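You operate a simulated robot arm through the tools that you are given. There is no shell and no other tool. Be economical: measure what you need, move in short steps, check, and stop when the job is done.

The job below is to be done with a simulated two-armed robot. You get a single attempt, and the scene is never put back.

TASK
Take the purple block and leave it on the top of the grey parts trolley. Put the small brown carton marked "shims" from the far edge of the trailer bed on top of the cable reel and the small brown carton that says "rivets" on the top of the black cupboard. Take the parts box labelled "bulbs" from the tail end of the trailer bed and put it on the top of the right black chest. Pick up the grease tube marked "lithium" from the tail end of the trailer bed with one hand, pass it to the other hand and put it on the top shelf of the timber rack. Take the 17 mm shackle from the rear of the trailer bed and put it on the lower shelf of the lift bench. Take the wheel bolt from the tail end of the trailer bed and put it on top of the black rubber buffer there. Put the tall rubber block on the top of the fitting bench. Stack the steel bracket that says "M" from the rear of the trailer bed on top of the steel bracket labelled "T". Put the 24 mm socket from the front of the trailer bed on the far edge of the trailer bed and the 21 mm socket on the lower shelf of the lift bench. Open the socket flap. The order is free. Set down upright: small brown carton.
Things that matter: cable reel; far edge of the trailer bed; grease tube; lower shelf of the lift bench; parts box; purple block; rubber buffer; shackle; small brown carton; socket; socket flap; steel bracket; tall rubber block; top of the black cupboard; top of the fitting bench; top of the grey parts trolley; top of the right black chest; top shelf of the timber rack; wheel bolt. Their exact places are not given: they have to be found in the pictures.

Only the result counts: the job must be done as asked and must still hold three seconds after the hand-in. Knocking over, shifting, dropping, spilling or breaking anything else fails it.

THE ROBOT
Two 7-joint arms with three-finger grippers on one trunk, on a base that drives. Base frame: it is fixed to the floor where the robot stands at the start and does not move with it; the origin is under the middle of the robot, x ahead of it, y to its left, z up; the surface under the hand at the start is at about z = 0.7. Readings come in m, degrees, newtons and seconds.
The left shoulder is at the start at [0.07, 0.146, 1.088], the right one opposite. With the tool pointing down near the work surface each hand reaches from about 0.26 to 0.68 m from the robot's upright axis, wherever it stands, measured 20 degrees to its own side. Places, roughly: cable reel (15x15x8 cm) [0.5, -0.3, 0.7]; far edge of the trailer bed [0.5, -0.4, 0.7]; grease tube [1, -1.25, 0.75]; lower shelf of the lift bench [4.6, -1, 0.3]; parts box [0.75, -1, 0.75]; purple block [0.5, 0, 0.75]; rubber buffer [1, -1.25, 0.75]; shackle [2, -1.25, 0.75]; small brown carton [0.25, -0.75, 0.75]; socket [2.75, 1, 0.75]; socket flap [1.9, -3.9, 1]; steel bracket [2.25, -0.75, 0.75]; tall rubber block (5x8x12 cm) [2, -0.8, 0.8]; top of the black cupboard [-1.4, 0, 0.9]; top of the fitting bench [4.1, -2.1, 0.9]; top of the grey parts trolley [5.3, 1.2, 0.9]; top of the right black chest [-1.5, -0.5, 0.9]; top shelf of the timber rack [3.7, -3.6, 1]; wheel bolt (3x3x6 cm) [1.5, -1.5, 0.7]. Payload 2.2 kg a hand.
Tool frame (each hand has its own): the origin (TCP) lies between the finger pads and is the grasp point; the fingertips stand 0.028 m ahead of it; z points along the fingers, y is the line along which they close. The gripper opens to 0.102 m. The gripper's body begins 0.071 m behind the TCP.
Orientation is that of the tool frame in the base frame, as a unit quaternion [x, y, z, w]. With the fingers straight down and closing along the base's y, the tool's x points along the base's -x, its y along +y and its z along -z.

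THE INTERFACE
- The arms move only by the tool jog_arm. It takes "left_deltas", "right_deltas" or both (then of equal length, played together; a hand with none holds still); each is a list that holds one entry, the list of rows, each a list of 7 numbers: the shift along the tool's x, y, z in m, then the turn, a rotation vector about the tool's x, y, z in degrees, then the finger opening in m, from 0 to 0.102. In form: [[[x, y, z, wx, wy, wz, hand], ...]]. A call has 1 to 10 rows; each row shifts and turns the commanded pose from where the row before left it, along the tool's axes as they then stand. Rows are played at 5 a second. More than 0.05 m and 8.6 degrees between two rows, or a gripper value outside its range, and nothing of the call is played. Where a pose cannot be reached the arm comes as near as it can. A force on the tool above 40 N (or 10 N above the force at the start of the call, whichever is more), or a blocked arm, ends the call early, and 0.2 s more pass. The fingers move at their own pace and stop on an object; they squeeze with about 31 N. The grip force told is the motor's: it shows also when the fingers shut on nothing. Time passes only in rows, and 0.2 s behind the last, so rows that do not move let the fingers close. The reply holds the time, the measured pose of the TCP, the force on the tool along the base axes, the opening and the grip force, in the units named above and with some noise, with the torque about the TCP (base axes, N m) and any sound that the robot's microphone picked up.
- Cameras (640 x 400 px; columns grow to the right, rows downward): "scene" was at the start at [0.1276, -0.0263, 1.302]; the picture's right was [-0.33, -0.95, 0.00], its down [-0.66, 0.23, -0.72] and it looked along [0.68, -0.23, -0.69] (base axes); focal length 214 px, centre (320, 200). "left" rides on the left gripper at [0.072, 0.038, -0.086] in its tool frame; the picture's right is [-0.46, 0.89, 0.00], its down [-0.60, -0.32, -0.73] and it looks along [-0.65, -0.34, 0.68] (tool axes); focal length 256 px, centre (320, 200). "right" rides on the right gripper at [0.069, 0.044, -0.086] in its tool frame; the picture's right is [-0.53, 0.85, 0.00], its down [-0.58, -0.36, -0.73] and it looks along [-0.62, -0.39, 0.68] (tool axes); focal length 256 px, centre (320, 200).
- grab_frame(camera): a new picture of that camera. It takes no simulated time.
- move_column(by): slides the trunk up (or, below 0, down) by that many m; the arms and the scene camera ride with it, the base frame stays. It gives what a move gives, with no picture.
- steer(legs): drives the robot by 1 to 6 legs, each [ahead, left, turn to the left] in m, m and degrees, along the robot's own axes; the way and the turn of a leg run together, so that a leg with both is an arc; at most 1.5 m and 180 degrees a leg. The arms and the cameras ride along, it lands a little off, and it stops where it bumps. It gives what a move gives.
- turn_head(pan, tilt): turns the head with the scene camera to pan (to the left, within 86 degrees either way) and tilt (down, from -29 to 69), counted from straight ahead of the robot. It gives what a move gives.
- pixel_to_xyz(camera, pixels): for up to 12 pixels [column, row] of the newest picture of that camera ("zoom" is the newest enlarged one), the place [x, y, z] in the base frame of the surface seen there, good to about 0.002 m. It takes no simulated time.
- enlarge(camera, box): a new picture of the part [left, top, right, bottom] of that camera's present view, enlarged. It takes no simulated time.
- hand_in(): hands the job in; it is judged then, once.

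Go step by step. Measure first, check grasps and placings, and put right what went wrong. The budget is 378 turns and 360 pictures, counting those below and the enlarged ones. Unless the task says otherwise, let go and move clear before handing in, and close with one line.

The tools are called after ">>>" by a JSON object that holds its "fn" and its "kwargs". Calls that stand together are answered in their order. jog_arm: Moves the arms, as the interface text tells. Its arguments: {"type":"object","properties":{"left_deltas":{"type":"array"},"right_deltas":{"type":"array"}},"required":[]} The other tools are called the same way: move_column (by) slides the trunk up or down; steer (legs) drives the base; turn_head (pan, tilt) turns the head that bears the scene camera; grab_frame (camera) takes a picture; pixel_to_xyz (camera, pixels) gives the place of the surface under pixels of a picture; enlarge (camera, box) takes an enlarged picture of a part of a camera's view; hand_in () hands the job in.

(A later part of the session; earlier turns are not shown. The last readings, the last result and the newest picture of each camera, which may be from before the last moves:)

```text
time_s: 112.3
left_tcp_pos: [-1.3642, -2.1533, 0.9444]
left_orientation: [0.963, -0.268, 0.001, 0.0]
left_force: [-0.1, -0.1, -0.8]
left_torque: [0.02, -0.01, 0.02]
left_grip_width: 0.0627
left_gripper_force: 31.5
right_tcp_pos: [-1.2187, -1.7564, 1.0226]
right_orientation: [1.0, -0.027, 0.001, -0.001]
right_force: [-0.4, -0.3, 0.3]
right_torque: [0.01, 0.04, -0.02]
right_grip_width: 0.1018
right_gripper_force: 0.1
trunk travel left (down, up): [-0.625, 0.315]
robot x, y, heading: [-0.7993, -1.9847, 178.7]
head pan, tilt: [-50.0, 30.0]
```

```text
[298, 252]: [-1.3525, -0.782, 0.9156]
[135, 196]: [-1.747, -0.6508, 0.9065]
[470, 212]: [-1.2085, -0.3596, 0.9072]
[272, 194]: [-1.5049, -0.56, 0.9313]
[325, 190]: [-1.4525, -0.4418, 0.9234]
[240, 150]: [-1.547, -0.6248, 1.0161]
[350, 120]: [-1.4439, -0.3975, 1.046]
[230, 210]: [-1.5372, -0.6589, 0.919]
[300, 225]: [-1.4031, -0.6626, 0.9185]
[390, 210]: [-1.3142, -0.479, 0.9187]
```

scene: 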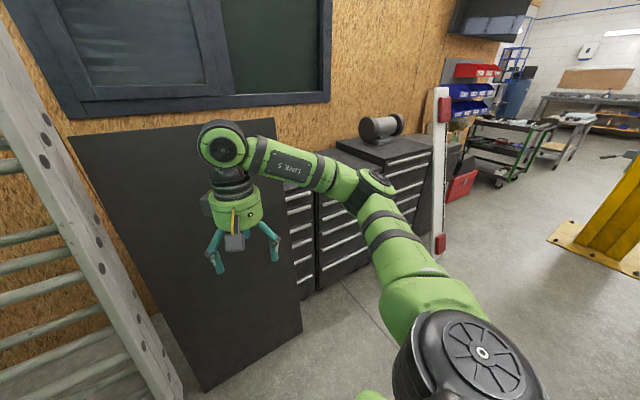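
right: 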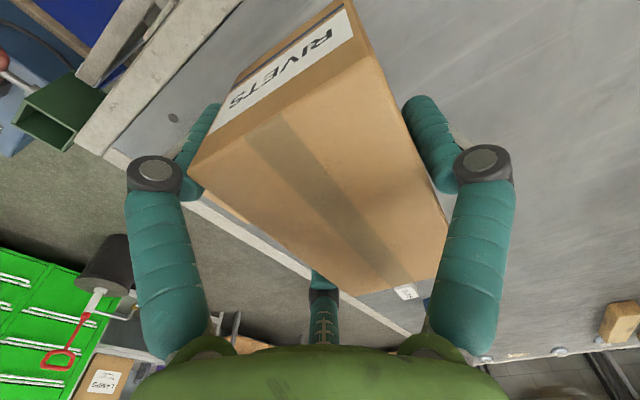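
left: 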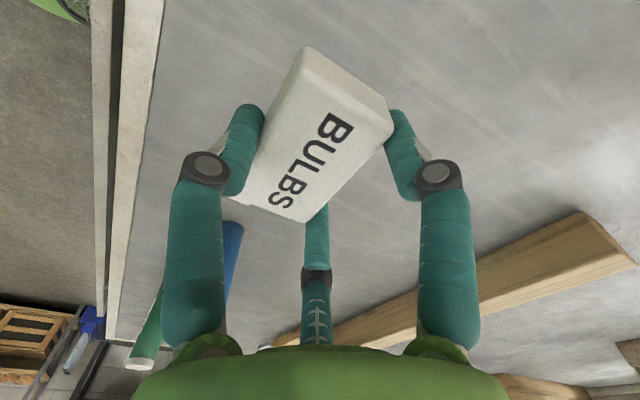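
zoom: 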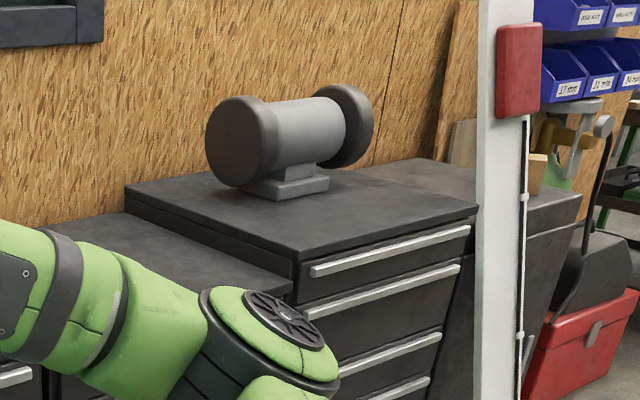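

The grinder's wheels stand back at n≈-1.17, so the front strip of the right chest (z 0.919) is free. I raise the left hand and approach in safe legs clear of panel, cart and board.

>>> {"fn": "jog_arm", "kwargs": {"left_deltas": [[[0, 0, -0.04, 0, 0, 0, 0.02], [0, 0, -0.04, 0, 0, 0, 0.02]]]}}

>>> {"fn": "steer", "kwargs": {"legs": [[0, 0, -88.7], [0.79, 0.07, 0], [0, 0, 70]]}}

>>> {"fn": "turn_head", "kwargs": {"pan": -20, "tilt": 35}}

>>> {"fn": "grab_frame", "kwargs": {"camera": "scene"}}

```text
time_s: 112.9
left_tcp_pos: [-1.3628, -2.1536, 1.0234]
left_orientation: [0.964, -0.267, 0.001, 0.0]
left_force: [0.3, 0.9, -0.4]
left_torque: [0.03, 0.02, 0.0]
left_grip_width: 0.0628
left_gripper_force: 31.1
right_tcp_pos: [-1.2184, -1.7556, 1.023]
right_orientation: [1.0, -0.027, -0.001, -0.001]
right_force: [0.4, -0.3, -1.0]
right_torque: [-0.01, 0.03, -0.04]
right_grip_width: 0.1022
right_gripper_force: 0.1
trunk travel left (down, up): [-0.625, 0.315]
robot x, y, heading: [-0.7967, -1.9878, 179.0]
head pan, tilt: [-50.0, 30.0]
```

```text
time_s: 123.9
left_tcp_pos: [-1.4668, -1.1831, 1.024]
left_orientation: [0.91, -0.415, 0.0, 0.0]
left_force: [-0.1, 0.1, -0.7]
left_torque: [-0.02, -0.01, -0.02]
left_grip_width: 0.0628
left_gripper_force: 31.5
right_tcp_pos: [-1.2069, -0.8496, 1.0218]
right_orientation: [0.983, -0.184, 0.0, 0.0]
right_force: [0.0, -0.2, -0.8]
right_torque: [0.0, 0.02, 0.01]
right_grip_width: 0.1022
right_gripper_force: 0.0
trunk travel left (down, up): [-0.625, 0.315]
robot x, y, heading: [-0.8747, -1.1997, 160.7]
head pan, tilt: [-50.0, 30.0]
```

```text
time_s: 124.9
left_tcp_pos: [-1.4666, -1.1814, 1.0234]
left_orientation: [0.91, -0.415, -0.001, 0.0]
left_force: [0.1, 0.4, -0.7]
left_torque: [0.01, -0.01, -0.02]
left_grip_width: 0.0627
left_gripper_force: 30.8
right_tcp_pos: [-1.2065, -0.8499, 1.0225]
right_orientation: [0.983, -0.183, 0.0, 0.001]
right_force: [-0.3, 0.6, 0.1]
right_torque: [-0.07, -0.03, 0.0]
right_grip_width: 0.102
right_gripper_force: 0.0
trunk travel left (down, up): [-0.625, 0.315]
robot x, y, heading: [-0.8772, -1.2005, 160.8]
head pan, tilt: [-20.0, 35.0]
```

```text
300 pictures are left
```

scene: 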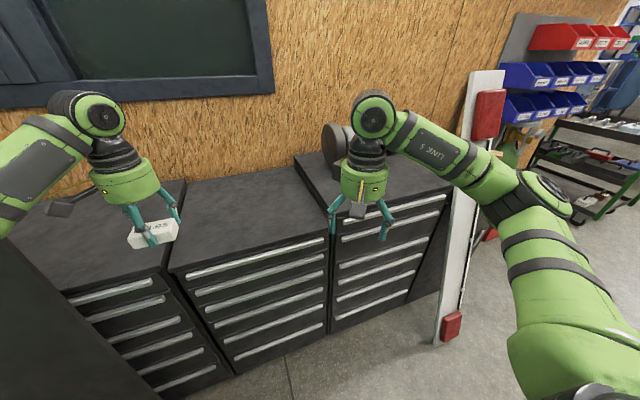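

Slide right along the chests 0.52 m.

>>> {"fn": "steer", "kwargs": {"legs": [[0, -0.51, 0]]}}

>>> {"fn": "turn_head", "kwargs": {"pan": 15, "tilt": 40}}

>>> {"fn": "grab_frame", "kwargs": {"camera": "scene"}}

```text
time_s: 127.8
left_tcp_pos: [-1.303, -0.7087, 1.0235]
left_orientation: [0.912, -0.411, 0.0, 0.0]
left_force: [0.3, -0.3, 0.0]
left_torque: [0.0, 0.02, -0.02]
left_grip_width: 0.0628
left_gripper_force: 30.9
right_tcp_pos: [-1.0455, -0.3726, 1.023]
right_orientation: [0.984, -0.179, 0.0, 0.0]
right_force: [0.0, 0.1, -0.1]
right_torque: [-0.01, -0.02, 0.0]
right_grip_width: 0.1021
right_gripper_force: 0.0
trunk travel left (down, up): [-0.625, 0.315]
robot x, y, heading: [-0.7061, -0.7208, 161.5]
head pan, tilt: [-20.0, 35.0]
```

```text
time_s: 128.9
left_tcp_pos: [-1.3028, -0.7079, 1.0236]
left_orientation: [0.912, -0.411, 0.0, 0.0]
left_force: [-1.2, 0.2, 0.0]
left_torque: [0.04, 0.02, 0.03]
left_grip_width: 0.0628
left_gripper_force: 31.4
right_tcp_pos: [-1.0438, -0.3728, 1.0221]
right_orientation: [0.984, -0.178, 0.0, 0.0]
right_force: [0.1, 0.0, -0.5]
right_torque: [0.01, -0.02, 0.01]
right_grip_width: 0.1019
right_gripper_force: 0.0
trunk travel left (down, up): [-0.625, 0.315]
robot x, y, heading: [-0.7115, -0.7205, 161.3]
head pan, tilt: [15.0, 40.0]
```

```text
299 pictures are left
```

scene: 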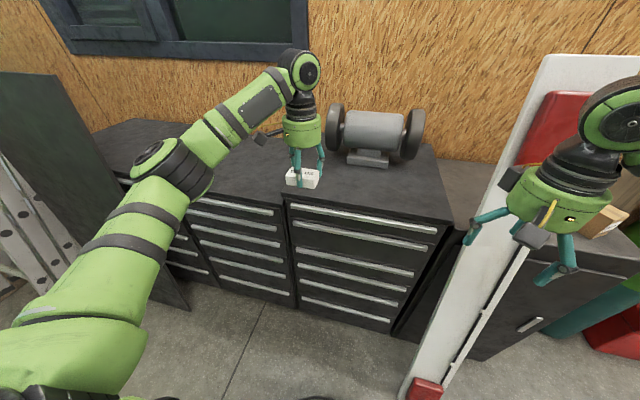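

I move the box over the chest's front strip and down close to the top.

>>> {"fn": "jog_arm", "kwargs": {"left_deltas": [[[-0.0352, -0.004, 0, 0, 0, 0, 0.02], [-0.0352, -0.004, 0, 0, 0, 0, 0.02], [-0.0352, -0.004, 0, 0, 0, 0, 0.02], [0, 0, 0.04, 0, 0, 0, 0.02], [0, 0, 0.018, 0, 0, 0, 0.02], [0, 0, 0, 0, 0, 0, 0.02]]]}}

>>> {"fn": "enlarge", "kwargs": {"camera": "scene", "box": [250, 90, 450, 240]}}

```text
time_s: 130.3
left_tcp_pos: [-1.3512, -0.6278, 0.9641]
left_orientation: [0.911, -0.412, 0.001, -0.001]
left_force: [0.1, 0.9, 0.1]
left_torque: [0.03, 0.0, -0.06]
left_grip_width: 0.0626
left_gripper_force: 31.0
left hand out of reach, approached as far as the arm can: row 3, 4, 5
right_tcp_pos: [-1.0451, -0.3739, 1.0212]
right_orientation: [0.984, -0.179, 0.0, 0.0]
right_force: [0.6, -0.1, -0.3]
right_torque: [-0.03, 0.01, -0.02]
right_grip_width: 0.1024
right_gripper_force: 0.1
trunk travel left (down, up): [-0.625, 0.315]
robot x, y, heading: [-0.7128, -0.7234, 161.3]
head pan, tilt: [15.0, 40.0]
```

```text
2.67 times, centred on (350, 165) of scene
```

zoom: 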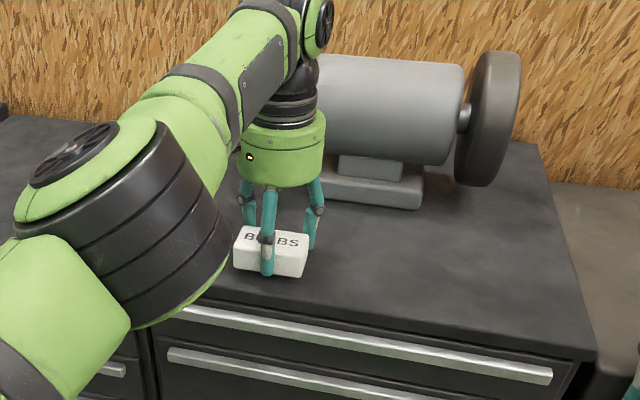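

The box hangs over the free strip; I lower the last 1.2 cm, release, and rise.

>>> {"fn": "jog_arm", "kwargs": {"left_deltas": [[[0, 0, 0.008, 0, 0, 0, 0.02], [0, 0, 0.005, 0, 0, 0, 0.02], [0, 0, 0, 0, 0, 0, 0.02]]]}}

```text
time_s: 131.1
left_tcp_pos: [-1.3535, -0.6274, 0.9527]
left_orientation: [0.911, -0.411, -0.001, 0.0]
left_force: [-1.4, -1.8, 6.2]
left_torque: [-0.1, -0.17, -0.04]
left_grip_width: 0.0625
left_gripper_force: 31.2
right_tcp_pos: [-1.0444, -0.3726, 1.0232]
right_orientation: [0.984, -0.179, 0.001, 0.0]
right_force: [-0.2, 0.6, 0.4]
right_torque: [0.0, 0.01, -0.05]
right_grip_width: 0.102
right_gripper_force: 0.1
trunk travel left (down, up): [-0.625, 0.315]
robot x, y, heading: [-0.7101, -0.7222, 161.3]
head pan, tilt: [15.0, 40.0]
```

It touches (6 N). Open, rise and retract while turning the tool back.

>>> {"fn": "jog_arm", "kwargs": {"left_deltas": [[[0, 0, 0, 0, 0, 0, 0.102], [0, 0, 0, 0, 0, 0, 0.102], [0, 0, -0.03, 0, 0, 0, 0.102], [0, 0, -0.03, 0, 0, 0, 0.102], [0, 0, -0.03, 0, 0, 0, 0.102], [0.03, 0, 0, 0, 0, -7.5, 0.102], [0.03, 0, 0, 0, 0, -7.5, 0.102], [0.03, 0, 0, 0, 0, -7.5, 0.102], [0.03, 0, 0, 0, 0, -7.5, 0.102], [0.03, 0, 0, 0, 0, 0, 0.102]]]}}

>>> {"fn": "enlarge", "kwargs": {"camera": "scene", "box": [250, 90, 450, 240]}}

```text
time_s: 133.3
left_tcp_pos: [-1.2141, -0.7202, 1.0365]
left_orientation: [0.987, -0.16, 0.0, 0.0]
left_force: [-0.4, -0.2, -0.1]
left_torque: [-0.01, 0.04, -0.01]
left_grip_width: 0.1019
left_gripper_force: 0.1
left hand out of reach, approached as far as the arm can: row 4, 5, 6
right_tcp_pos: [-1.0435, -0.3728, 1.0214]
right_orientation: [0.984, -0.179, -0.001, 0.0]
right_force: [0.8, -0.3, -0.4]
right_torque: [-0.06, 0.07, -0.01]
right_grip_width: 0.102
right_gripper_force: 0.0
trunk travel left (down, up): [-0.625, 0.315]
robot x, y, heading: [-0.7109, -0.719, 161.2]
head pan, tilt: [15.0, 40.0]
```

```text
2.67 times, centred on (350, 165) of scene
```

zoom: 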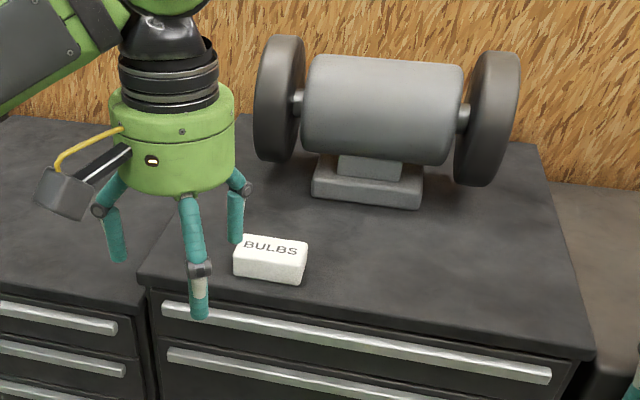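

Bulbs sits on the right chest. Next the purple block: I back off, slide along, and turn round to face the trailer.

>>> {"fn": "steer", "kwargs": {"legs": [[-0.14, 0, 0], [0, -0.95, 0], [0, 0, 179], [0.28, 0, 0]]}}

>>> {"fn": "turn_head", "kwargs": {"pan": 15, "tilt": 50}}

>>> {"fn": "grab_frame", "kwargs": {"camera": "scene"}}

```text
time_s: 148.2
left_tcp_pos: [0.515, 0.0755, 1.036]
left_orientation: [0.152, 0.988, 0.0, 0.001]
left_force: [0.7, 0.1, -0.3]
left_torque: [-0.01, 0.02, -0.04]
left_grip_width: 0.1023
left_gripper_force: 0.1
right_tcp_pos: [0.3491, -0.2749, 1.0229]
right_orientation: [0.171, 0.985, -0.001, 0.0]
right_force: [-0.1, -0.6, -0.3]
right_torque: [-0.04, 0.0, -0.04]
right_grip_width: 0.102
right_gripper_force: 0.0
trunk travel left (down, up): [-0.625, 0.315]
robot x, y, heading: [0.0122, 0.0668, -17.6]
head pan, tilt: [15.0, 40.0]
```

```text
time_s: 148.9
left_tcp_pos: [0.5159, 0.0765, 1.038]
left_orientation: [0.152, 0.988, 0.0, 0.0]
left_force: [-0.5, 0.0, -0.4]
left_torque: [0.01, -0.02, -0.01]
left_grip_width: 0.1019
left_gripper_force: 0.1
right_tcp_pos: [0.3501, -0.2739, 1.0232]
right_orientation: [0.171, 0.985, 0.001, 0.001]
right_force: [-0.6, -0.6, 0.9]
right_torque: [0.0, 0.01, 0.01]
right_grip_width: 0.1018
right_gripper_force: 0.1
trunk travel left (down, up): [-0.625, 0.315]
robot x, y, heading: [0.0111, 0.0651, -17.5]
head pan, tilt: [15.0, 50.0]
```

```text
296 pictures are left
```

scene: 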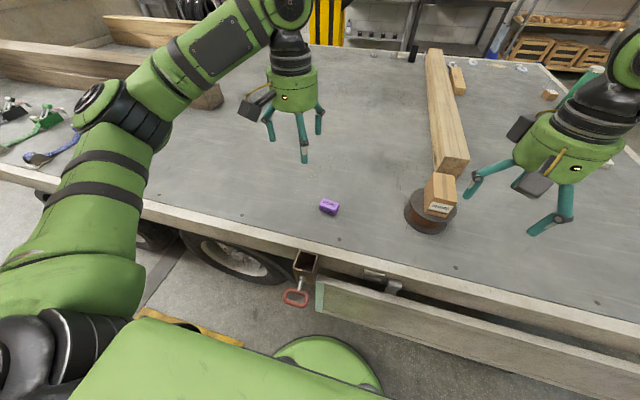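

Purple block is at (329,207). I zoom and measure it.

>>> {"fn": "enlarge", "kwargs": {"camera": "scene", "box": [299, 185, 359, 230]}}

>>> {"fn": "pixel_to_xyz", "kwargs": {"camera": "zoom", "pixels": [[320, 200], [250, 160], [400, 210], [250, 200], [330, 170], [360, 250], [300, 180]]}}

```text
8.89 times, centred on (329, 208) of scene
```

zoom: 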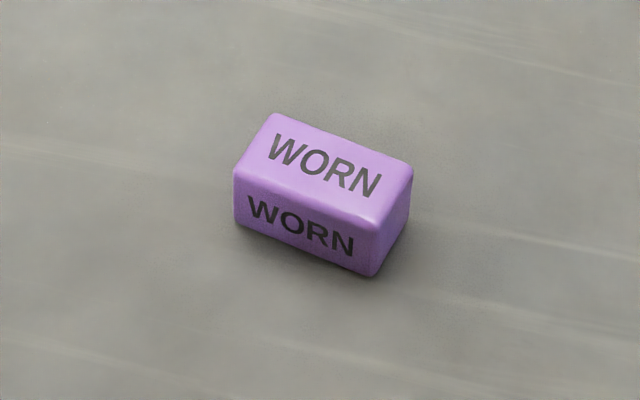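

```text
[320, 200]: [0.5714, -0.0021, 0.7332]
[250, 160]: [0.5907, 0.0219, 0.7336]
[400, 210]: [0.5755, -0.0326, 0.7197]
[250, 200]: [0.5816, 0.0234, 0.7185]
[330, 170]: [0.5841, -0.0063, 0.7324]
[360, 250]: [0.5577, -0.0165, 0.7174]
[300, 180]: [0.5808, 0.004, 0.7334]
```

>>> {"fn": "pixel_to_xyz", "kwargs": {"camera": "zoom", "pixels": [[277, 120], [405, 166], [370, 216], [242, 172], [323, 168], [258, 145], [388, 190]]}}

```text
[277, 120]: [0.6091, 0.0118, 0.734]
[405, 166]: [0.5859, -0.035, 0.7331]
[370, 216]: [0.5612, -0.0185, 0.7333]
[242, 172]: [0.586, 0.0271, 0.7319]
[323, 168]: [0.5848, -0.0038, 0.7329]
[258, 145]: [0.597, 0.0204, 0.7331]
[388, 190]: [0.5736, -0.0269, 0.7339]
```

Purple centre (0.5855,-0.0035), short axis at -28°. I turn the left tool -19° so one finger goes on the far side, two near, and move over it.

>>> {"fn": "jog_arm", "kwargs": {"left_deltas": [[[-0.041, -0.027, 0, 0, 0, 0, 0.102], [-0.041, -0.027, 0, 0, 0, 0, 0.102], [0, 0, 0.045, 0, 0, -6.33, 0.102], [0, 0, 0.045, 0, 0, -6.33, 0.102], [0, 0, 0.045, 0, 0, -6.34, 0.102], [0, 0, 0.045, 0, 0, 0, 0.102], [0, 0, 0.02, 0, 0, 0, 0.102], [0, 0, 0, 0, 0, 0, 0.102]]]}}

>>> {"fn": "grab_frame", "kwargs": {"camera": "left"}}

```text
time_s: 150.8
left_tcp_pos: [0.5797, -0.0008, 0.8375]
left_orientation: [-0.013, 1.0, -0.001, 0.0]
left_force: [0.4, -0.1, -0.1]
left_torque: [-0.01, 0.01, -0.05]
left_grip_width: 0.1021
left_gripper_force: 0.1
right_tcp_pos: [0.3492, -0.2752, 1.0223]
right_orientation: [0.169, 0.986, 0.0, 0.0]
right_force: [0.3, -0.3, 0.4]
right_torque: [0.03, 0.03, 0.04]
right_grip_width: 0.1019
right_gripper_force: 0.1
trunk travel left (down, up): [-0.625, 0.315]
robot x, y, heading: [0.0085, 0.0692, -17.7]
head pan, tilt: [15.0, 50.0]
```

```text
294 pictures are left
```

left: 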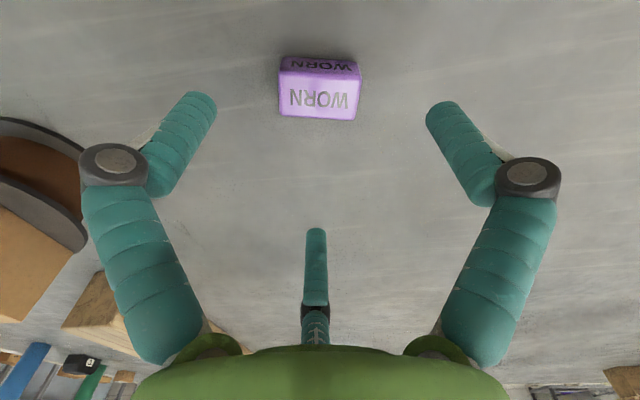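

Aligned. Descend, close, lift.

>>> {"fn": "jog_arm", "kwargs": {"left_deltas": [[[0, 0, 0.04, 0, 0, 0, 0.102], [0, 0, 0.04, 0, 0, 0, 0.102], [0, 0, 0.0235, 0, 0, 0, 0.102], [0, 0, 0, 0, 0, 0, 0.102], [0, 0, 0, 0, 0, 0, 0.01], [0, 0, 0, 0, 0, 0, 0.01], [0, 0, 0, 0, 0, 0, 0.01], [0, 0, 0, 0, 0, 0, 0.01]]]}}

>>> {"fn": "grab_frame", "kwargs": {"camera": "left"}}

```text
time_s: 152.6
left_tcp_pos: [0.5757, -0.0004, 0.7354]
left_orientation: [-0.012, 1.0, -0.001, 0.001]
left_force: [4.1, -1.1, 6.5]
left_torque: [0.02, -0.16, -0.05]
left_grip_width: 0.0511
left_gripper_force: 31.0
right_tcp_pos: [0.3484, -0.2749, 1.0234]
right_orientation: [0.17, 0.985, -0.001, 0.001]
right_force: [1.0, 0.2, -0.4]
right_torque: [0.02, 0.0, -0.01]
right_grip_width: 0.102
right_gripper_force: 0.1
trunk travel left (down, up): [-0.625, 0.315]
robot x, y, heading: [0.0096, 0.0698, -17.7]
head pan, tilt: [15.0, 50.0]
```

```text
293 pictures are left
```

left: 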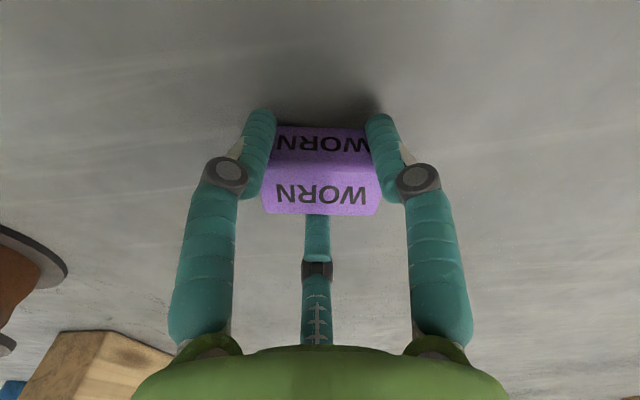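

Purple is gripped. I lift, retract, and drive back round to the tail, in two runs.

>>> {"fn": "jog_arm", "kwargs": {"left_deltas": [[[0, 0, -0.045, 0, 0, 0, 0.01], [0, 0, -0.045, 0, 0, 0, 0.01], [0, 0, -0.045, 0, 0, 0, 0.01], [0, 0, -0.045, 0, 0, 0, 0.01], [0, 0, -0.045, 0, 0, 0, 0.01], [0, 0, -0.045, 0, 0, 6.3, 0.01], [0.04, 0.01, 0, 0, 0, 6.3, 0.01], [0.04, 0.01, 0, 0, 0, 6.4, 0.01], [0.04, 0.01, 0, 0, 0, 0, 0.01]]]}}

>>> {"fn": "steer", "kwargs": {"legs": [[-0.3, 0, 0], [0, 0, -72], [0.5, 0, 0], [0.66, -0.58, 0], [1.0, 0, 0], [0, 0, 90]]}}

>>> {"fn": "grab_frame", "kwargs": {"camera": "left"}}

```text
time_s: 154.6
left_tcp_pos: [0.463, 0.0522, 1.0022]
left_orientation: [0.152, 0.988, -0.001, 0.0]
left_force: [-0.3, 0.1, -0.5]
left_torque: [-0.03, -0.01, 0.02]
left_grip_width: 0.0507
left_gripper_force: 31.2
right_tcp_pos: [0.3489, -0.2749, 1.0222]
right_orientation: [0.17, 0.985, 0.0, 0.0]
right_force: [-0.1, 0.6, 0.6]
right_torque: [-0.01, -0.02, -0.02]
right_grip_width: 0.1021
right_gripper_force: 0.1
trunk travel left (down, up): [-0.625, 0.315]
robot x, y, heading: [0.0103, 0.0672, -17.7]
head pan, tilt: [15.0, 50.0]
```

```text
time_s: 175.2
left_tcp_pos: [-0.4039, -1.8853, 1.0023]
left_orientation: [-0.013, 1.0, 0.0, 0.0]
left_force: [-0.4, 0.4, -1.4]
left_torque: [0.0, 0.0, -0.01]
left_grip_width: 0.0508
left_gripper_force: 31.0
right_tcp_pos: [-0.4055, -2.2287, 1.0216]
right_orientation: [0.004, 1.0, 0.0, 0.0]
right_force: [0.1, -0.4, 0.4]
right_torque: [0.02, -0.01, -0.01]
right_grip_width: 0.102
right_gripper_force: 0.1
trunk travel left (down, up): [-0.625, 0.315]
robot x, y, heading: [-0.8376, -2.0199, 1.6]
head pan, tilt: [15.0, 50.0]
```

```text
292 pictures are left
```

left: 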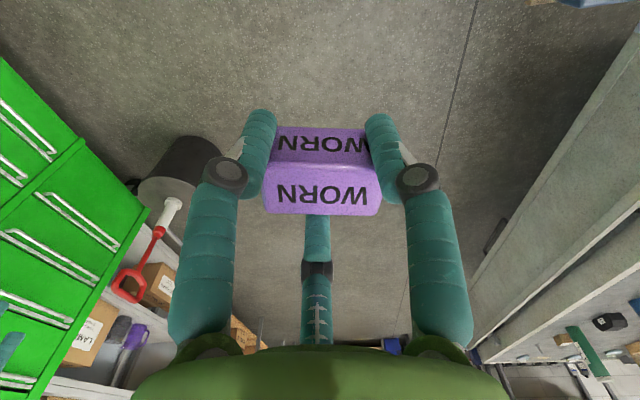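

Purple is still held. Continue along the tail to stand before the wheel bolt.

>>> {"fn": "steer", "kwargs": {"legs": [[1.5, 0, 0], [0.49, 0, 0], [0, 0, 68.4]]}}

>>> {"fn": "turn_head", "kwargs": {"pan": 0, "tilt": 50}}

>>> {"fn": "grab_frame", "kwargs": {"camera": "scene"}}

```text
time_s: 188.1
left_tcp_pos: [1.2065, -1.535, 1.0032]
left_orientation: [-0.566, 0.825, 0.0, 0.0]
left_force: [0.1, -0.5, -0.6]
left_torque: [-0.01, -0.02, 0.04]
left_grip_width: 0.0506
left_gripper_force: 30.8
right_tcp_pos: [1.5246, -1.6704, 1.022]
right_orientation: [-0.551, 0.835, 0.001, 0.0]
right_force: [-0.1, 0.7, -0.2]
right_torque: [-0.02, 0.02, 0.01]
right_grip_width: 0.1019
right_gripper_force: 0.1
trunk travel left (down, up): [-0.625, 0.315]
robot x, y, heading: [1.1633, -1.9877, 68.7]
head pan, tilt: [15.0, 50.0]
```

```text
time_s: 188.9
left_tcp_pos: [1.2059, -1.5355, 1.0027]
left_orientation: [-0.565, 0.825, 0.0, 0.0]
left_force: [0.7, 0.8, -0.5]
left_torque: [-0.01, -0.02, -0.02]
left_grip_width: 0.0506
left_gripper_force: 30.7
right_tcp_pos: [1.5237, -1.6702, 1.0223]
right_orientation: [-0.549, 0.836, 0.0, 0.0]
right_force: [-0.4, -1.0, 0.8]
right_torque: [-0.01, 0.02, 0.02]
right_grip_width: 0.1021
right_gripper_force: 0.1
trunk travel left (down, up): [-0.625, 0.315]
robot x, y, heading: [1.1634, -1.9884, 68.7]
head pan, tilt: [0.0, 50.0]
```

```text
291 pictures are left
```

scene: 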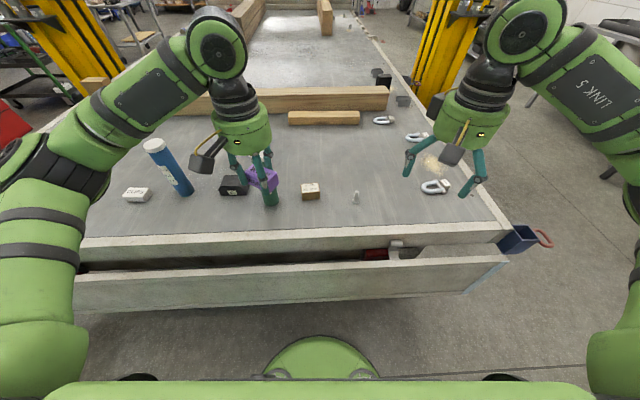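

I drive 7 cm closer and zoom on the bolt at (355,197) and the buffer.

>>> {"fn": "steer", "kwargs": {"legs": [[0.07, 0, 0]]}}

>>> {"fn": "enlarge", "kwargs": {"camera": "scene", "box": [320, 180, 400, 240]}}

>>> {"fn": "enlarge", "kwargs": {"camera": "scene", "box": [320, 110, 480, 240]}}

```text
time_s: 189.9
left_tcp_pos: [1.2315, -1.472, 1.0037]
left_orientation: [-0.565, 0.825, 0.001, 0.001]
left_force: [-0.2, 0.8, 0.0]
left_torque: [-0.02, 0.02, 0.0]
left_grip_width: 0.0506
left_gripper_force: 30.8
right_tcp_pos: [1.548, -1.6074, 1.0225]
right_orientation: [-0.55, 0.835, 0.0, 0.0]
right_force: [0.0, 0.0, -0.3]
right_torque: [-0.01, 0.0, 0.0]
right_grip_width: 0.1019
right_gripper_force: 0.0
trunk travel left (down, up): [-0.625, 0.315]
robot x, y, heading: [1.1902, -1.9275, 68.6]
head pan, tilt: [0.0, 50.0]
```

```text
6.67 times, centred on (360, 210) of scene
```

zoom: 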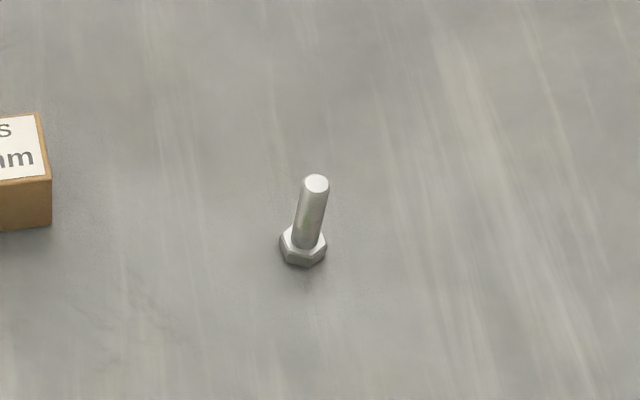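

```text
3.08 times, centred on (400, 175) of scene
```

zoom: 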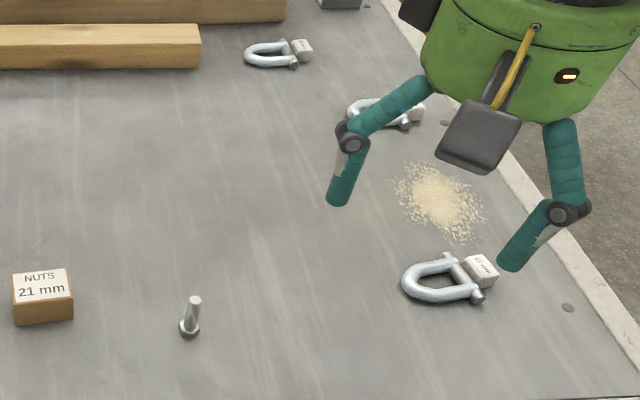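

>>> {"fn": "pixel_to_xyz", "kwargs": {"camera": "zoom", "pixels": [[195, 299], [192, 316], [189, 332], [440, 290], [485, 268], [295, 48], [385, 110], [42, 285]]}}

>>> {"fn": "enlarge", "kwargs": {"camera": "scene", "box": [410, 180, 470, 220]}}

>>> {"fn": "enlarge", "kwargs": {"camera": "scene", "box": [370, 110, 440, 160]}}

```text
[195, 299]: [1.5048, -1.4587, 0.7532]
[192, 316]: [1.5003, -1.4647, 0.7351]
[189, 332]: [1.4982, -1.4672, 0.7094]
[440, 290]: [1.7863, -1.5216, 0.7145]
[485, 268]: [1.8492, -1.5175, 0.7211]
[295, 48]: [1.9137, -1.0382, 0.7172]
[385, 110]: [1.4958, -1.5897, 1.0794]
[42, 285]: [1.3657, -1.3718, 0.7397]
```

```text
10.00 times, centred on (440, 200) of scene
```

zoom: 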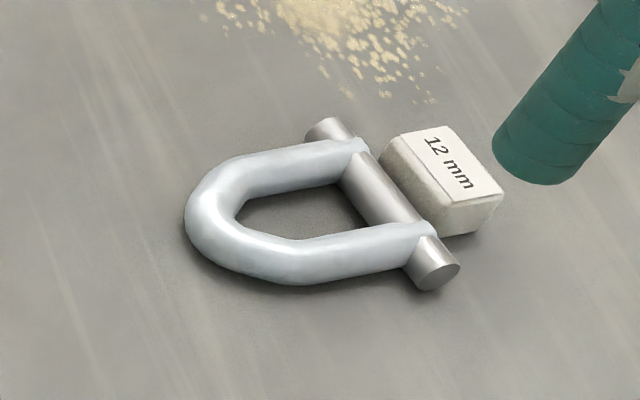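

```text
8.00 times, centred on (405, 135) of scene
```

zoom: 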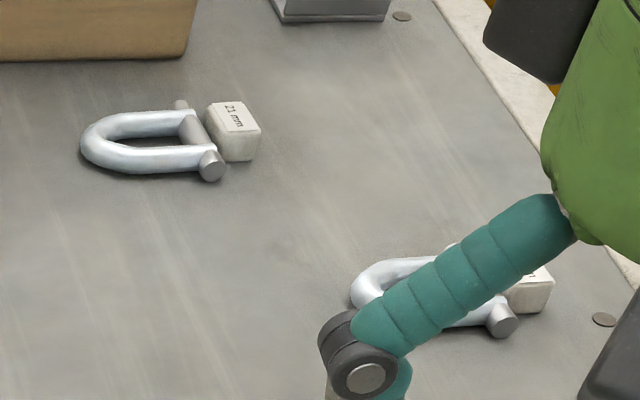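

The middle shackle should be the 17 mm one. Now the bolt: shaft at (1.503,-1.461), top z 0.753. I move the right hand above it.

>>> {"fn": "jog_arm", "kwargs": {"right_deltas": [[[-0.0291, 0.0248, 0, 0, 0, 0, 0.102], [-0.0291, 0.0248, 0, 0, 0, 0, 0.102], [-0.0291, 0.0248, 0, 0, 0, 0, 0.102], [-0.0291, 0.0248, 0, 0, 0, 0, 0.102], [0, 0, 0.045, 0, 0, 0, 0.08], [0, 0, 0.045, 0, 0, 0, 0.08], [0, 0, 0.045, 0, 0, 0, 0.08], [0, 0, 0.045, 0, 0, 0, 0.08], [0, 0, 0, 0, 0, 0, 0.08]]]}}

>>> {"fn": "grab_frame", "kwargs": {"camera": "right"}}

```text
time_s: 191.9
left_tcp_pos: [1.2299, -1.4711, 1.0035]
left_orientation: [-0.565, 0.825, 0.0, 0.001]
left_force: [0.6, -0.1, 0.1]
left_torque: [0.03, -0.01, 0.01]
left_grip_width: 0.0508
left_gripper_force: 30.9
right_tcp_pos: [1.5047, -1.4597, 0.8413]
right_orientation: [-0.55, 0.835, 0.001, 0.001]
right_force: [-0.3, -1.0, 0.0]
right_torque: [0.01, 0.0, -0.02]
right_grip_width: 0.08
right_gripper_force: 0.1
trunk travel left (down, up): [-0.625, 0.315]
robot x, y, heading: [1.1867, -1.9245, 68.9]
head pan, tilt: [0.0, 50.0]
```

```text
286 pictures are left
```

right: 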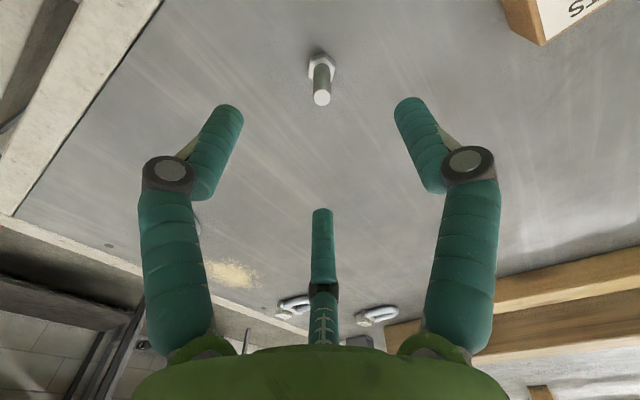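

Centred. Descend, close on the shaft, lift.

>>> {"fn": "jog_arm", "kwargs": {"right_deltas": [[[0, 0, 0.035, 0, 0, 0, 0.08], [0, 0, 0.035, 0, 0, 0, 0.08], [0, 0, 0.029, 0, 0, 0, 0.08], [0, 0, 0, 0, 0, 0, 0.04], [0, 0, 0, 0, 0, 0, 0.0], [0, 0, 0, 0, 0, 0, 0.0], [0, 0, 0, 0, 0, 0, 0.0], [0, 0, 0, 0, 0, 0, 0.0], [0, 0, -0.02, 0, 0, 0, 0.0], [0, 0, -0.04, 0, 0, 0, 0.0]]]}}

>>> {"fn": "grab_frame", "kwargs": {"camera": "right"}}

>>> {"fn": "enlarge", "kwargs": {"camera": "scene", "box": [300, 130, 420, 220]}}

```text
time_s: 194.1
left_tcp_pos: [1.23, -1.4723, 1.0017]
left_orientation: [-0.565, 0.825, -0.001, 0.001]
left_force: [0.3, -0.5, -0.6]
left_torque: [-0.01, -0.03, 0.0]
left_grip_width: 0.0506
left_gripper_force: 30.9
right_tcp_pos: [1.5022, -1.4607, 0.8038]
right_orientation: [-0.55, 0.835, 0.0, 0.0]
right_force: [-0.4, -0.5, -0.4]
right_torque: [0.02, -0.04, -0.01]
right_grip_width: 0.0128
right_gripper_force: 31.2
trunk travel left (down, up): [-0.625, 0.315]
robot x, y, heading: [1.1895, -1.9231, 68.6]
head pan, tilt: [0.0, 50.0]
```

```text
285 pictures are left
```

right: 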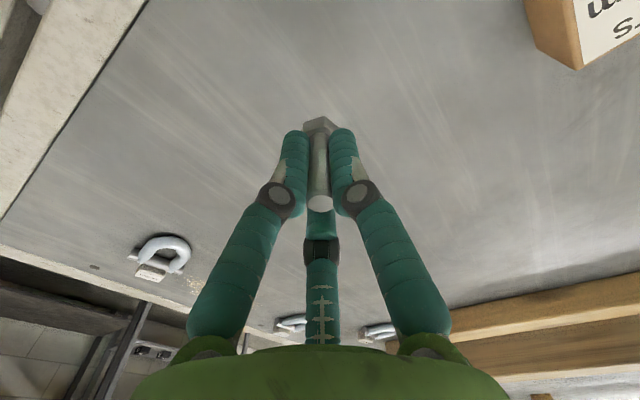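

```text
4.44 times, centred on (360, 175) of scene
```

zoom: 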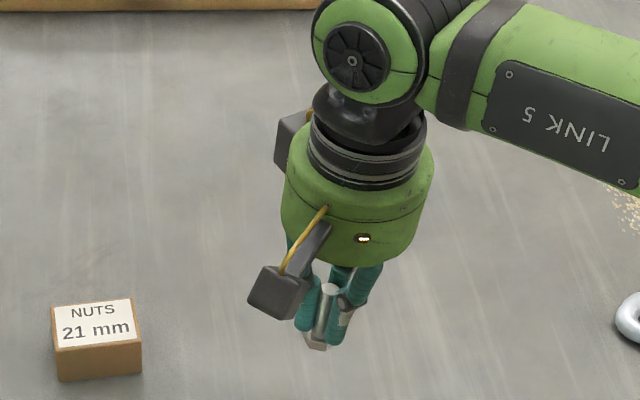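

Bolt held by the shaft, head down. I raise it and slide left 0.46 m to the buffer.

>>> {"fn": "jog_arm", "kwargs": {"right_deltas": [[[0, 0, -0.045, 0, 0, 0, 0.0], [0, 0, -0.045, 0, 0, 0, 0.0], [0, 0, -0.045, 0, 0, 0, 0.0], [0, 0, -0.045, 0, 0, 0, 0.0], [0, 0, -0.02, 0, 0, 0, 0.0]]]}}

>>> {"fn": "steer", "kwargs": {"legs": [[0, 0.46, 0]]}}

>>> {"fn": "turn_head", "kwargs": {"pan": -10, "tilt": 55}}

>>> {"fn": "grab_frame", "kwargs": {"camera": "scene"}}

```text
time_s: 195.3
left_tcp_pos: [1.2307, -1.4705, 1.0027]
left_orientation: [-0.565, 0.825, 0.0, 0.0]
left_force: [-0.1, -0.5, -1.0]
left_torque: [-0.01, 0.01, 0.01]
left_grip_width: 0.0507
left_gripper_force: 30.9
right_tcp_pos: [1.5022, -1.4594, 1.0039]
right_orientation: [-0.551, 0.835, 0.0, 0.0]
right_force: [0.0, -0.3, -1.0]
right_torque: [0.03, -0.02, -0.01]
right_grip_width: 0.0125
right_gripper_force: 31.5
trunk travel left (down, up): [-0.625, 0.315]
robot x, y, heading: [1.186, -1.9218, 68.8]
head pan, tilt: [0.0, 50.0]
```

```text
time_s: 198.1
left_tcp_pos: [0.8055, -1.3013, 1.004]
left_orientation: [-0.559, 0.829, 0.0, 0.0]
left_force: [0.4, -0.3, -0.7]
left_torque: [0.04, 0.0, -0.03]
left_grip_width: 0.0507
left_gripper_force: 30.7
right_tcp_pos: [1.0786, -1.2927, 1.0037]
right_orientation: [-0.545, 0.838, 0.0, 0.001]
right_force: [-0.5, -0.6, -1.1]
right_torque: [0.02, 0.02, 0.02]
right_grip_width: 0.0125
right_gripper_force: 30.7
trunk travel left (down, up): [-0.625, 0.315]
robot x, y, heading: [0.7584, -1.7491, 68.0]
head pan, tilt: [0.0, 50.0]
```

```text
time_s: 198.8
left_tcp_pos: [0.8046, -1.2996, 1.0028]
left_orientation: [-0.559, 0.829, 0.0, 0.0]
left_force: [0.5, 0.2, -0.9]
left_torque: [-0.02, 0.0, 0.01]
left_grip_width: 0.0506
left_gripper_force: 30.9
right_tcp_pos: [1.0765, -1.2921, 1.0024]
right_orientation: [-0.545, 0.839, -0.001, -0.001]
right_force: [-0.4, 0.9, -0.5]
right_torque: [-0.03, 0.0, -0.02]
right_grip_width: 0.0128
right_gripper_force: 31.0
trunk travel left (down, up): [-0.625, 0.315]
robot x, y, heading: [0.7536, -1.7527, 67.9]
head pan, tilt: [-10.0, 55.0]
```

```text
283 pictures are left
```

scene: 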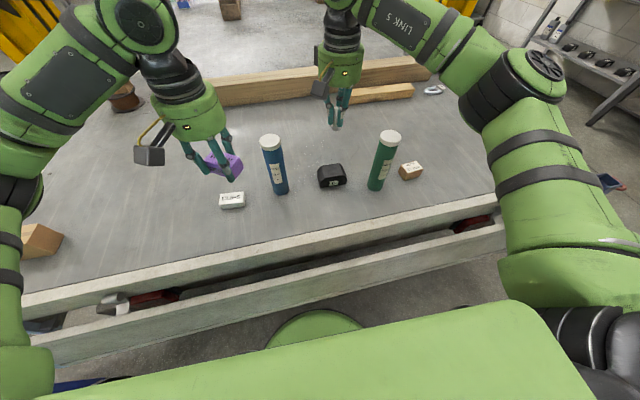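

>>> {"fn": "enlarge", "kwargs": {"camera": "scene", "box": [300, 150, 364, 200]}}

>>> {"fn": "pixel_to_xyz", "kwargs": {"camera": "zoom", "pixels": [[200, 170], [390, 150], [410, 250], [220, 280], [305, 160], [300, 200], [310, 240], [250, 200], [380, 190]]}}

```text
8.00 times, centred on (332, 175) of scene
```

zoom: 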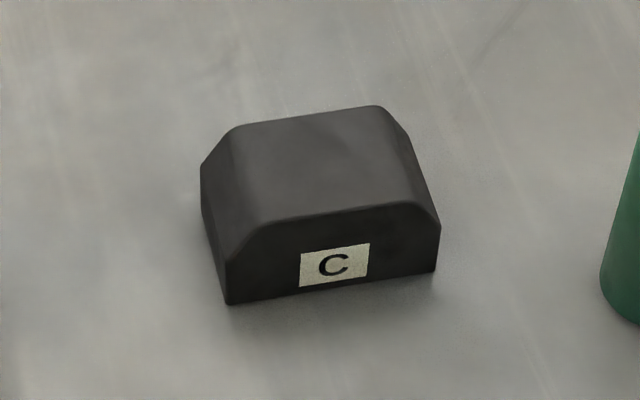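

```text
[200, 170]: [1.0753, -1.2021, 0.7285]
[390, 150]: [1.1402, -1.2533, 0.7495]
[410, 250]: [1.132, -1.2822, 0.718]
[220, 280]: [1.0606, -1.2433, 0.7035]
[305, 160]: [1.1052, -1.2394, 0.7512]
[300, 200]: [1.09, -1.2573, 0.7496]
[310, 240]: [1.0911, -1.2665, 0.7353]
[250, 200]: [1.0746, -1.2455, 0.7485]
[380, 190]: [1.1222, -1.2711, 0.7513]
```

Buffer flat top centre about (1.108,-1.244), z 0.7505. I bring the bolt over it, 1 cm above.

>>> {"fn": "jog_arm", "kwargs": {"right_deltas": [[[-0.0282, -0.0045, 0, 0, 0, 0, 0.0], [-0.0282, -0.0045, 0, 0, 0, 0, 0.0], [0, 0, 0.045, 0, 0, 0, 0.0], [0, 0, 0.045, 0, 0, 0, 0.0], [0, 0, 0.045, 0, 0, 0, 0.0], [0, 0, 0.035, 0, 0, 0, 0.0], [0, 0, 0.026, 0, 0, 0, 0.0], [0, 0, 0, 0, 0, 0, 0.0]]]}}

>>> {"fn": "enlarge", "kwargs": {"camera": "scene", "box": [290, 130, 386, 205]}}

>>> {"fn": "grab_frame", "kwargs": {"camera": "right"}}

```text
time_s: 200.6
left_tcp_pos: [0.8043, -1.3004, 1.0022]
left_orientation: [-0.56, 0.829, 0.0, 0.0]
left_force: [-1.4, -0.3, -0.5]
left_torque: [0.04, 0.0, -0.02]
left_grip_width: 0.0507
left_gripper_force: 31.1
right_tcp_pos: [1.1084, -1.2444, 0.8074]
right_orientation: [-0.544, 0.839, 0.0, 0.0]
right_force: [-0.3, 0.0, -1.2]
right_torque: [0.0, 0.0, 0.0]
right_grip_width: 0.0127
right_gripper_force: 31.2
trunk travel left (down, up): [-0.625, 0.315]
robot x, y, heading: [0.7537, -1.7507, 68.0]
head pan, tilt: [-10.0, 55.0]
```

```text
5.33 times, centred on (338, 168) of scene
```

zoom: 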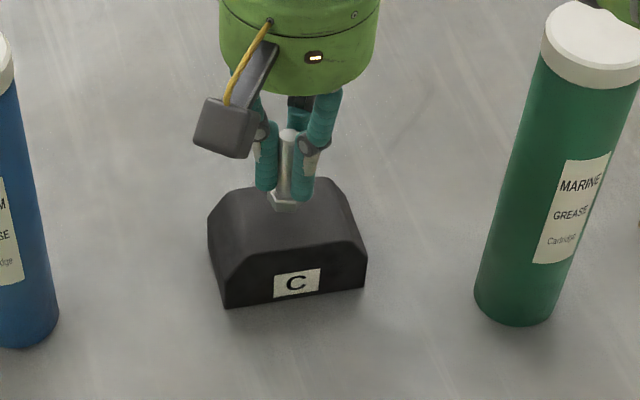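

```text
280 pictures are left
```

right: 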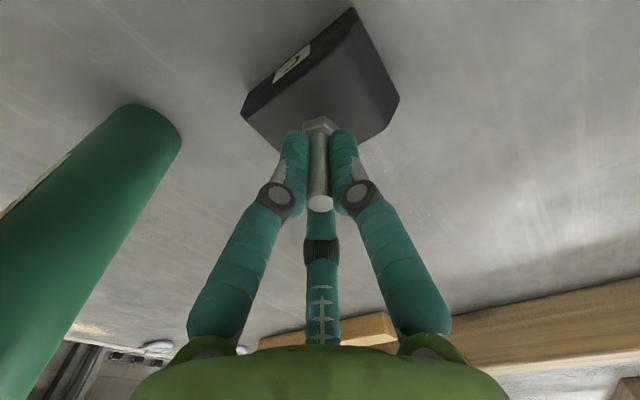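

Over the middle. Lower 1.2 cm gently.

>>> {"fn": "jog_arm", "kwargs": {"right_deltas": [[[0, 0, 0.007, 0, 0, 0, 0.0], [0, 0, 0.004, 0, 0, 0, 0.0], [0, 0, 0.002, 0, 0, 0, 0.0], [0, 0, 0, 0, 0, 0, 0.0]]]}}

>>> {"fn": "enlarge", "kwargs": {"camera": "scene", "box": [290, 130, 386, 205]}}

```text
time_s: 201.6
left_tcp_pos: [0.8075, -1.3006, 1.0028]
left_orientation: [-0.559, 0.829, -0.001, 0.0]
left_force: [0.1, -0.8, -1.4]
left_torque: [0.02, 0.0, 0.01]
left_grip_width: 0.0507
left_gripper_force: 31.4
right_tcp_pos: [1.1069, -1.2434, 0.7962]
right_orientation: [-0.544, 0.839, 0.0, 0.0]
right_force: [-0.3, -0.1, -0.5]
right_torque: [0.0, 0.01, 0.0]
right_grip_width: 0.0126
right_gripper_force: 30.7
trunk travel left (down, up): [-0.625, 0.315]
robot x, y, heading: [0.7567, -1.751, 67.9]
head pan, tilt: [-10.0, 55.0]
```

```text
5.33 times, centred on (338, 168) of scene
```

zoom: 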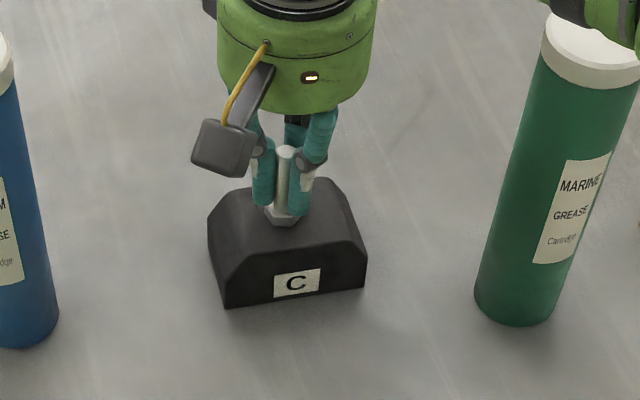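

No contact yet; a few more millimetres, feeling for force.

>>> {"fn": "jog_arm", "kwargs": {"right_deltas": [[[0, 0, 0.002, 0, 0, 0, 0.0], [0, 0, 0.001, 0, 0, 0, 0.0], [0, 0, 0, 0, 0, 0, 0.0]]]}}

```text
time_s: 202.4
left_tcp_pos: [0.8047, -1.3028, 1.0042]
left_orientation: [-0.56, 0.829, 0.0, 0.0]
left_force: [0.2, -0.1, -1.2]
left_torque: [-0.02, 0.0, -0.02]
left_grip_width: 0.0511
left_gripper_force: 30.9
right_tcp_pos: [1.1065, -1.2437, 0.7942]
right_orientation: [-0.544, 0.839, 0.003, 0.002]
right_force: [2.7, 0.5, 13.1]
right_torque: [0.06, 0.05, -0.02]
right_grip_width: 0.0129
right_gripper_force: 31.3
trunk travel left (down, up): [-0.625, 0.315]
robot x, y, heading: [0.7532, -1.7562, 67.9]
head pan, tilt: [-10.0, 55.0]
```

Contact at 13 N. Open slightly, then rise straight up.

>>> {"fn": "jog_arm", "kwargs": {"right_deltas": [[[0, 0, -0.001, 0, 0, 0, 0.0], [0, 0, 0, 0, 0, 0, 0.05], [0, 0, 0, 0, 0, 0, 0.06], [0, 0, 0, 0, 0, 0, 0.06], [0, 0, -0.03, 0, 0, 0, 0.06], [0, 0, -0.045, 0, 0, 0, 0.06], [0, 0, -0.045, 0, 0, 0, 0.06], [0, 0, -0.045, 0, 0, 0, 0.06], [0, 0, -0.045, 0, 0, 0, 0.102]]]}}

>>> {"fn": "enlarge", "kwargs": {"camera": "scene", "box": [250, 110, 410, 210]}}

```text
time_s: 204.4
left_tcp_pos: [0.8045, -1.3008, 1.0031]
left_orientation: [-0.559, 0.829, -0.001, 0.002]
left_force: [-0.8, 0.2, -0.8]
left_torque: [0.02, -0.02, 0.03]
left_grip_width: 0.0507
left_gripper_force: 31.4
right_tcp_pos: [1.1081, -1.2452, 1.005]
right_orientation: [-0.544, 0.839, 0.001, 0.001]
right_force: [-0.1, 0.0, 0.2]
right_torque: [-0.01, -0.02, 0.0]
right_grip_width: 0.102
right_gripper_force: 0.0
trunk travel left (down, up): [-0.625, 0.315]
robot x, y, heading: [0.7552, -1.7529, 67.6]
head pan, tilt: [-10.0, 55.0]
```

```text
4.00 times, centred on (330, 160) of scene
```

zoom: 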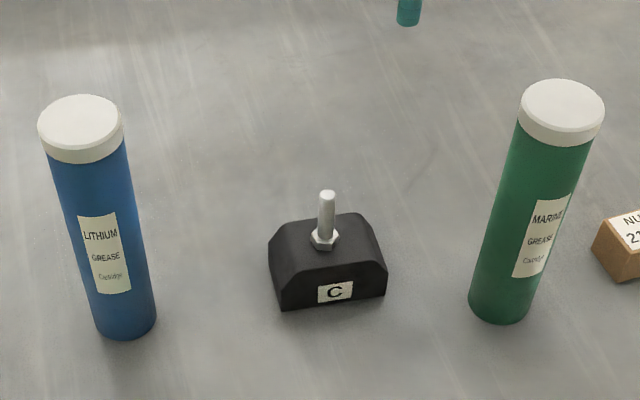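

The bolt stands on the buffer. For the hand-over I need the left hand free, so I set the purple block down on a clear spot of the bed for now.

>>> {"fn": "jog_arm", "kwargs": {"left_deltas": [[[0, 0.035, 0, 0, 0, 0, 0.01], [0, 0.035, 0, 0, 0, 0, 0.01], [0, 0, 0.045, 0, 0, 0, 0.01], [0, 0, 0.045, 0, 0, 0, 0.01], [0, 0, 0.045, 0, 0, 0, 0.01], [0, 0, 0.045, 0, 0, 0, 0.01], [0, 0, 0.045, 0, 0, 0, 0.01], [0, 0, 0.032, 0, 0, 0, 0.01], [0, 0, 0.008, 0, 0, 0, 0.01], [0, 0, 0, 0, 0, 0, 0.01]]]}}

>>> {"fn": "grab_frame", "kwargs": {"camera": "left"}}

```text
time_s: 206.6
left_tcp_pos: [0.7392, -1.2727, 0.7369]
left_orientation: [-0.559, 0.829, 0.0, 0.0]
left_force: [-0.7, 0.0, -1.0]
left_torque: [0.0, 0.01, -0.02]
left_grip_width: 0.0507
left_gripper_force: 30.9
right_tcp_pos: [1.1082, -1.2447, 1.0025]
right_orientation: [-0.544, 0.839, 0.0, 0.0]
right_force: [-0.1, -0.5, 0.2]
right_torque: [-0.02, 0.02, -0.01]
right_grip_width: 0.1021
right_gripper_force: 0.0
trunk travel left (down, up): [-0.625, 0.315]
robot x, y, heading: [0.7526, -1.7484, 68.0]
head pan, tilt: [-10.0, 55.0]
```

```text
277 pictures are left
```

left: 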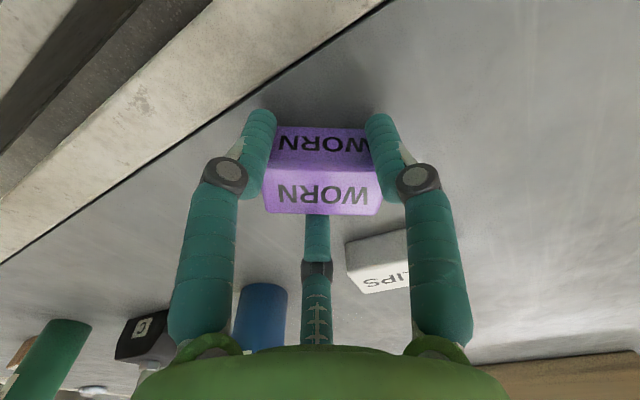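

Purple is 1 mm above the bed and clear of clips. Lower, open moderately and rise.

>>> {"fn": "jog_arm", "kwargs": {"left_deltas": [[[0, 0, 0.0015, 0, 0, 0, 0.01], [0, 0, 0, 0, 0, 0, 0.085], [0, 0, 0, 0, 0, 0, 0.085], [0, 0, -0.03, 0, 0, 0, 0.085], [0, 0, -0.045, 0, 0, 0, 0.085], [0, 0, -0.045, 0, 0, 0, 0.085], [0, 0, -0.045, 0, 0, 0, 0.085], [0, 0, -0.045, 0, 0, 0, 0.085], [0, 0, -0.045, 0, 0, 0, 0.102]]]}}

>>> {"fn": "grab_frame", "kwargs": {"camera": "scene"}}

>>> {"fn": "pixel_to_xyz", "kwargs": {"camera": "scene", "pixels": [[270, 136], [262, 142], [280, 142], [270, 148], [277, 188], [281, 165], [270, 170], [235, 202]]}}

```text
time_s: 208.6
left_tcp_pos: [0.7397, -1.2748, 0.9916]
left_orientation: [-0.559, 0.829, 0.0, -0.001]
left_force: [-0.1, 0.5, 0.5]
left_torque: [0.03, 0.04, -0.02]
left_grip_width: 0.1019
left_gripper_force: 0.0
right_tcp_pos: [1.1093, -1.2449, 1.0032]
right_orientation: [-0.545, 0.839, 0.001, 0.001]
right_force: [0.3, 0.2, 0.7]
right_torque: [0.01, 0.02, 0.02]
right_grip_width: 0.1022
right_gripper_force: 0.1
trunk travel left (down, up): [-0.625, 0.315]
robot x, y, heading: [0.7552, -1.7589, 67.9]
head pan, tilt: [-10.0, 55.0]
```

```text
276 pictures are left
```

scene: 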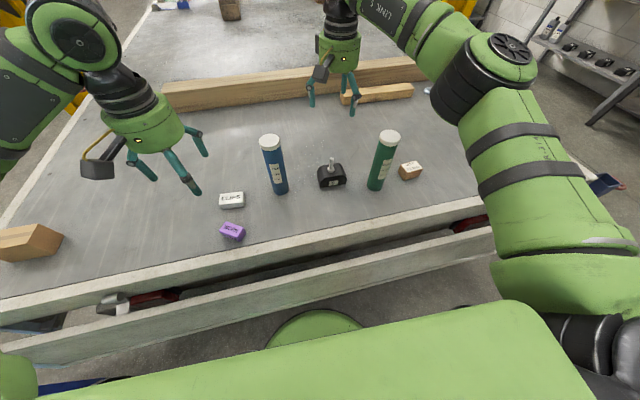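

```text
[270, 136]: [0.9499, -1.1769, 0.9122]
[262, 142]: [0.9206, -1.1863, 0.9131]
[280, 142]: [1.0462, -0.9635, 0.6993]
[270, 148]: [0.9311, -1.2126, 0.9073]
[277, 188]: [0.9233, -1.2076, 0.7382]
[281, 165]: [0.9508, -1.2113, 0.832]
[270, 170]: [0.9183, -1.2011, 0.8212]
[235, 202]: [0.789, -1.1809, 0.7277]
```

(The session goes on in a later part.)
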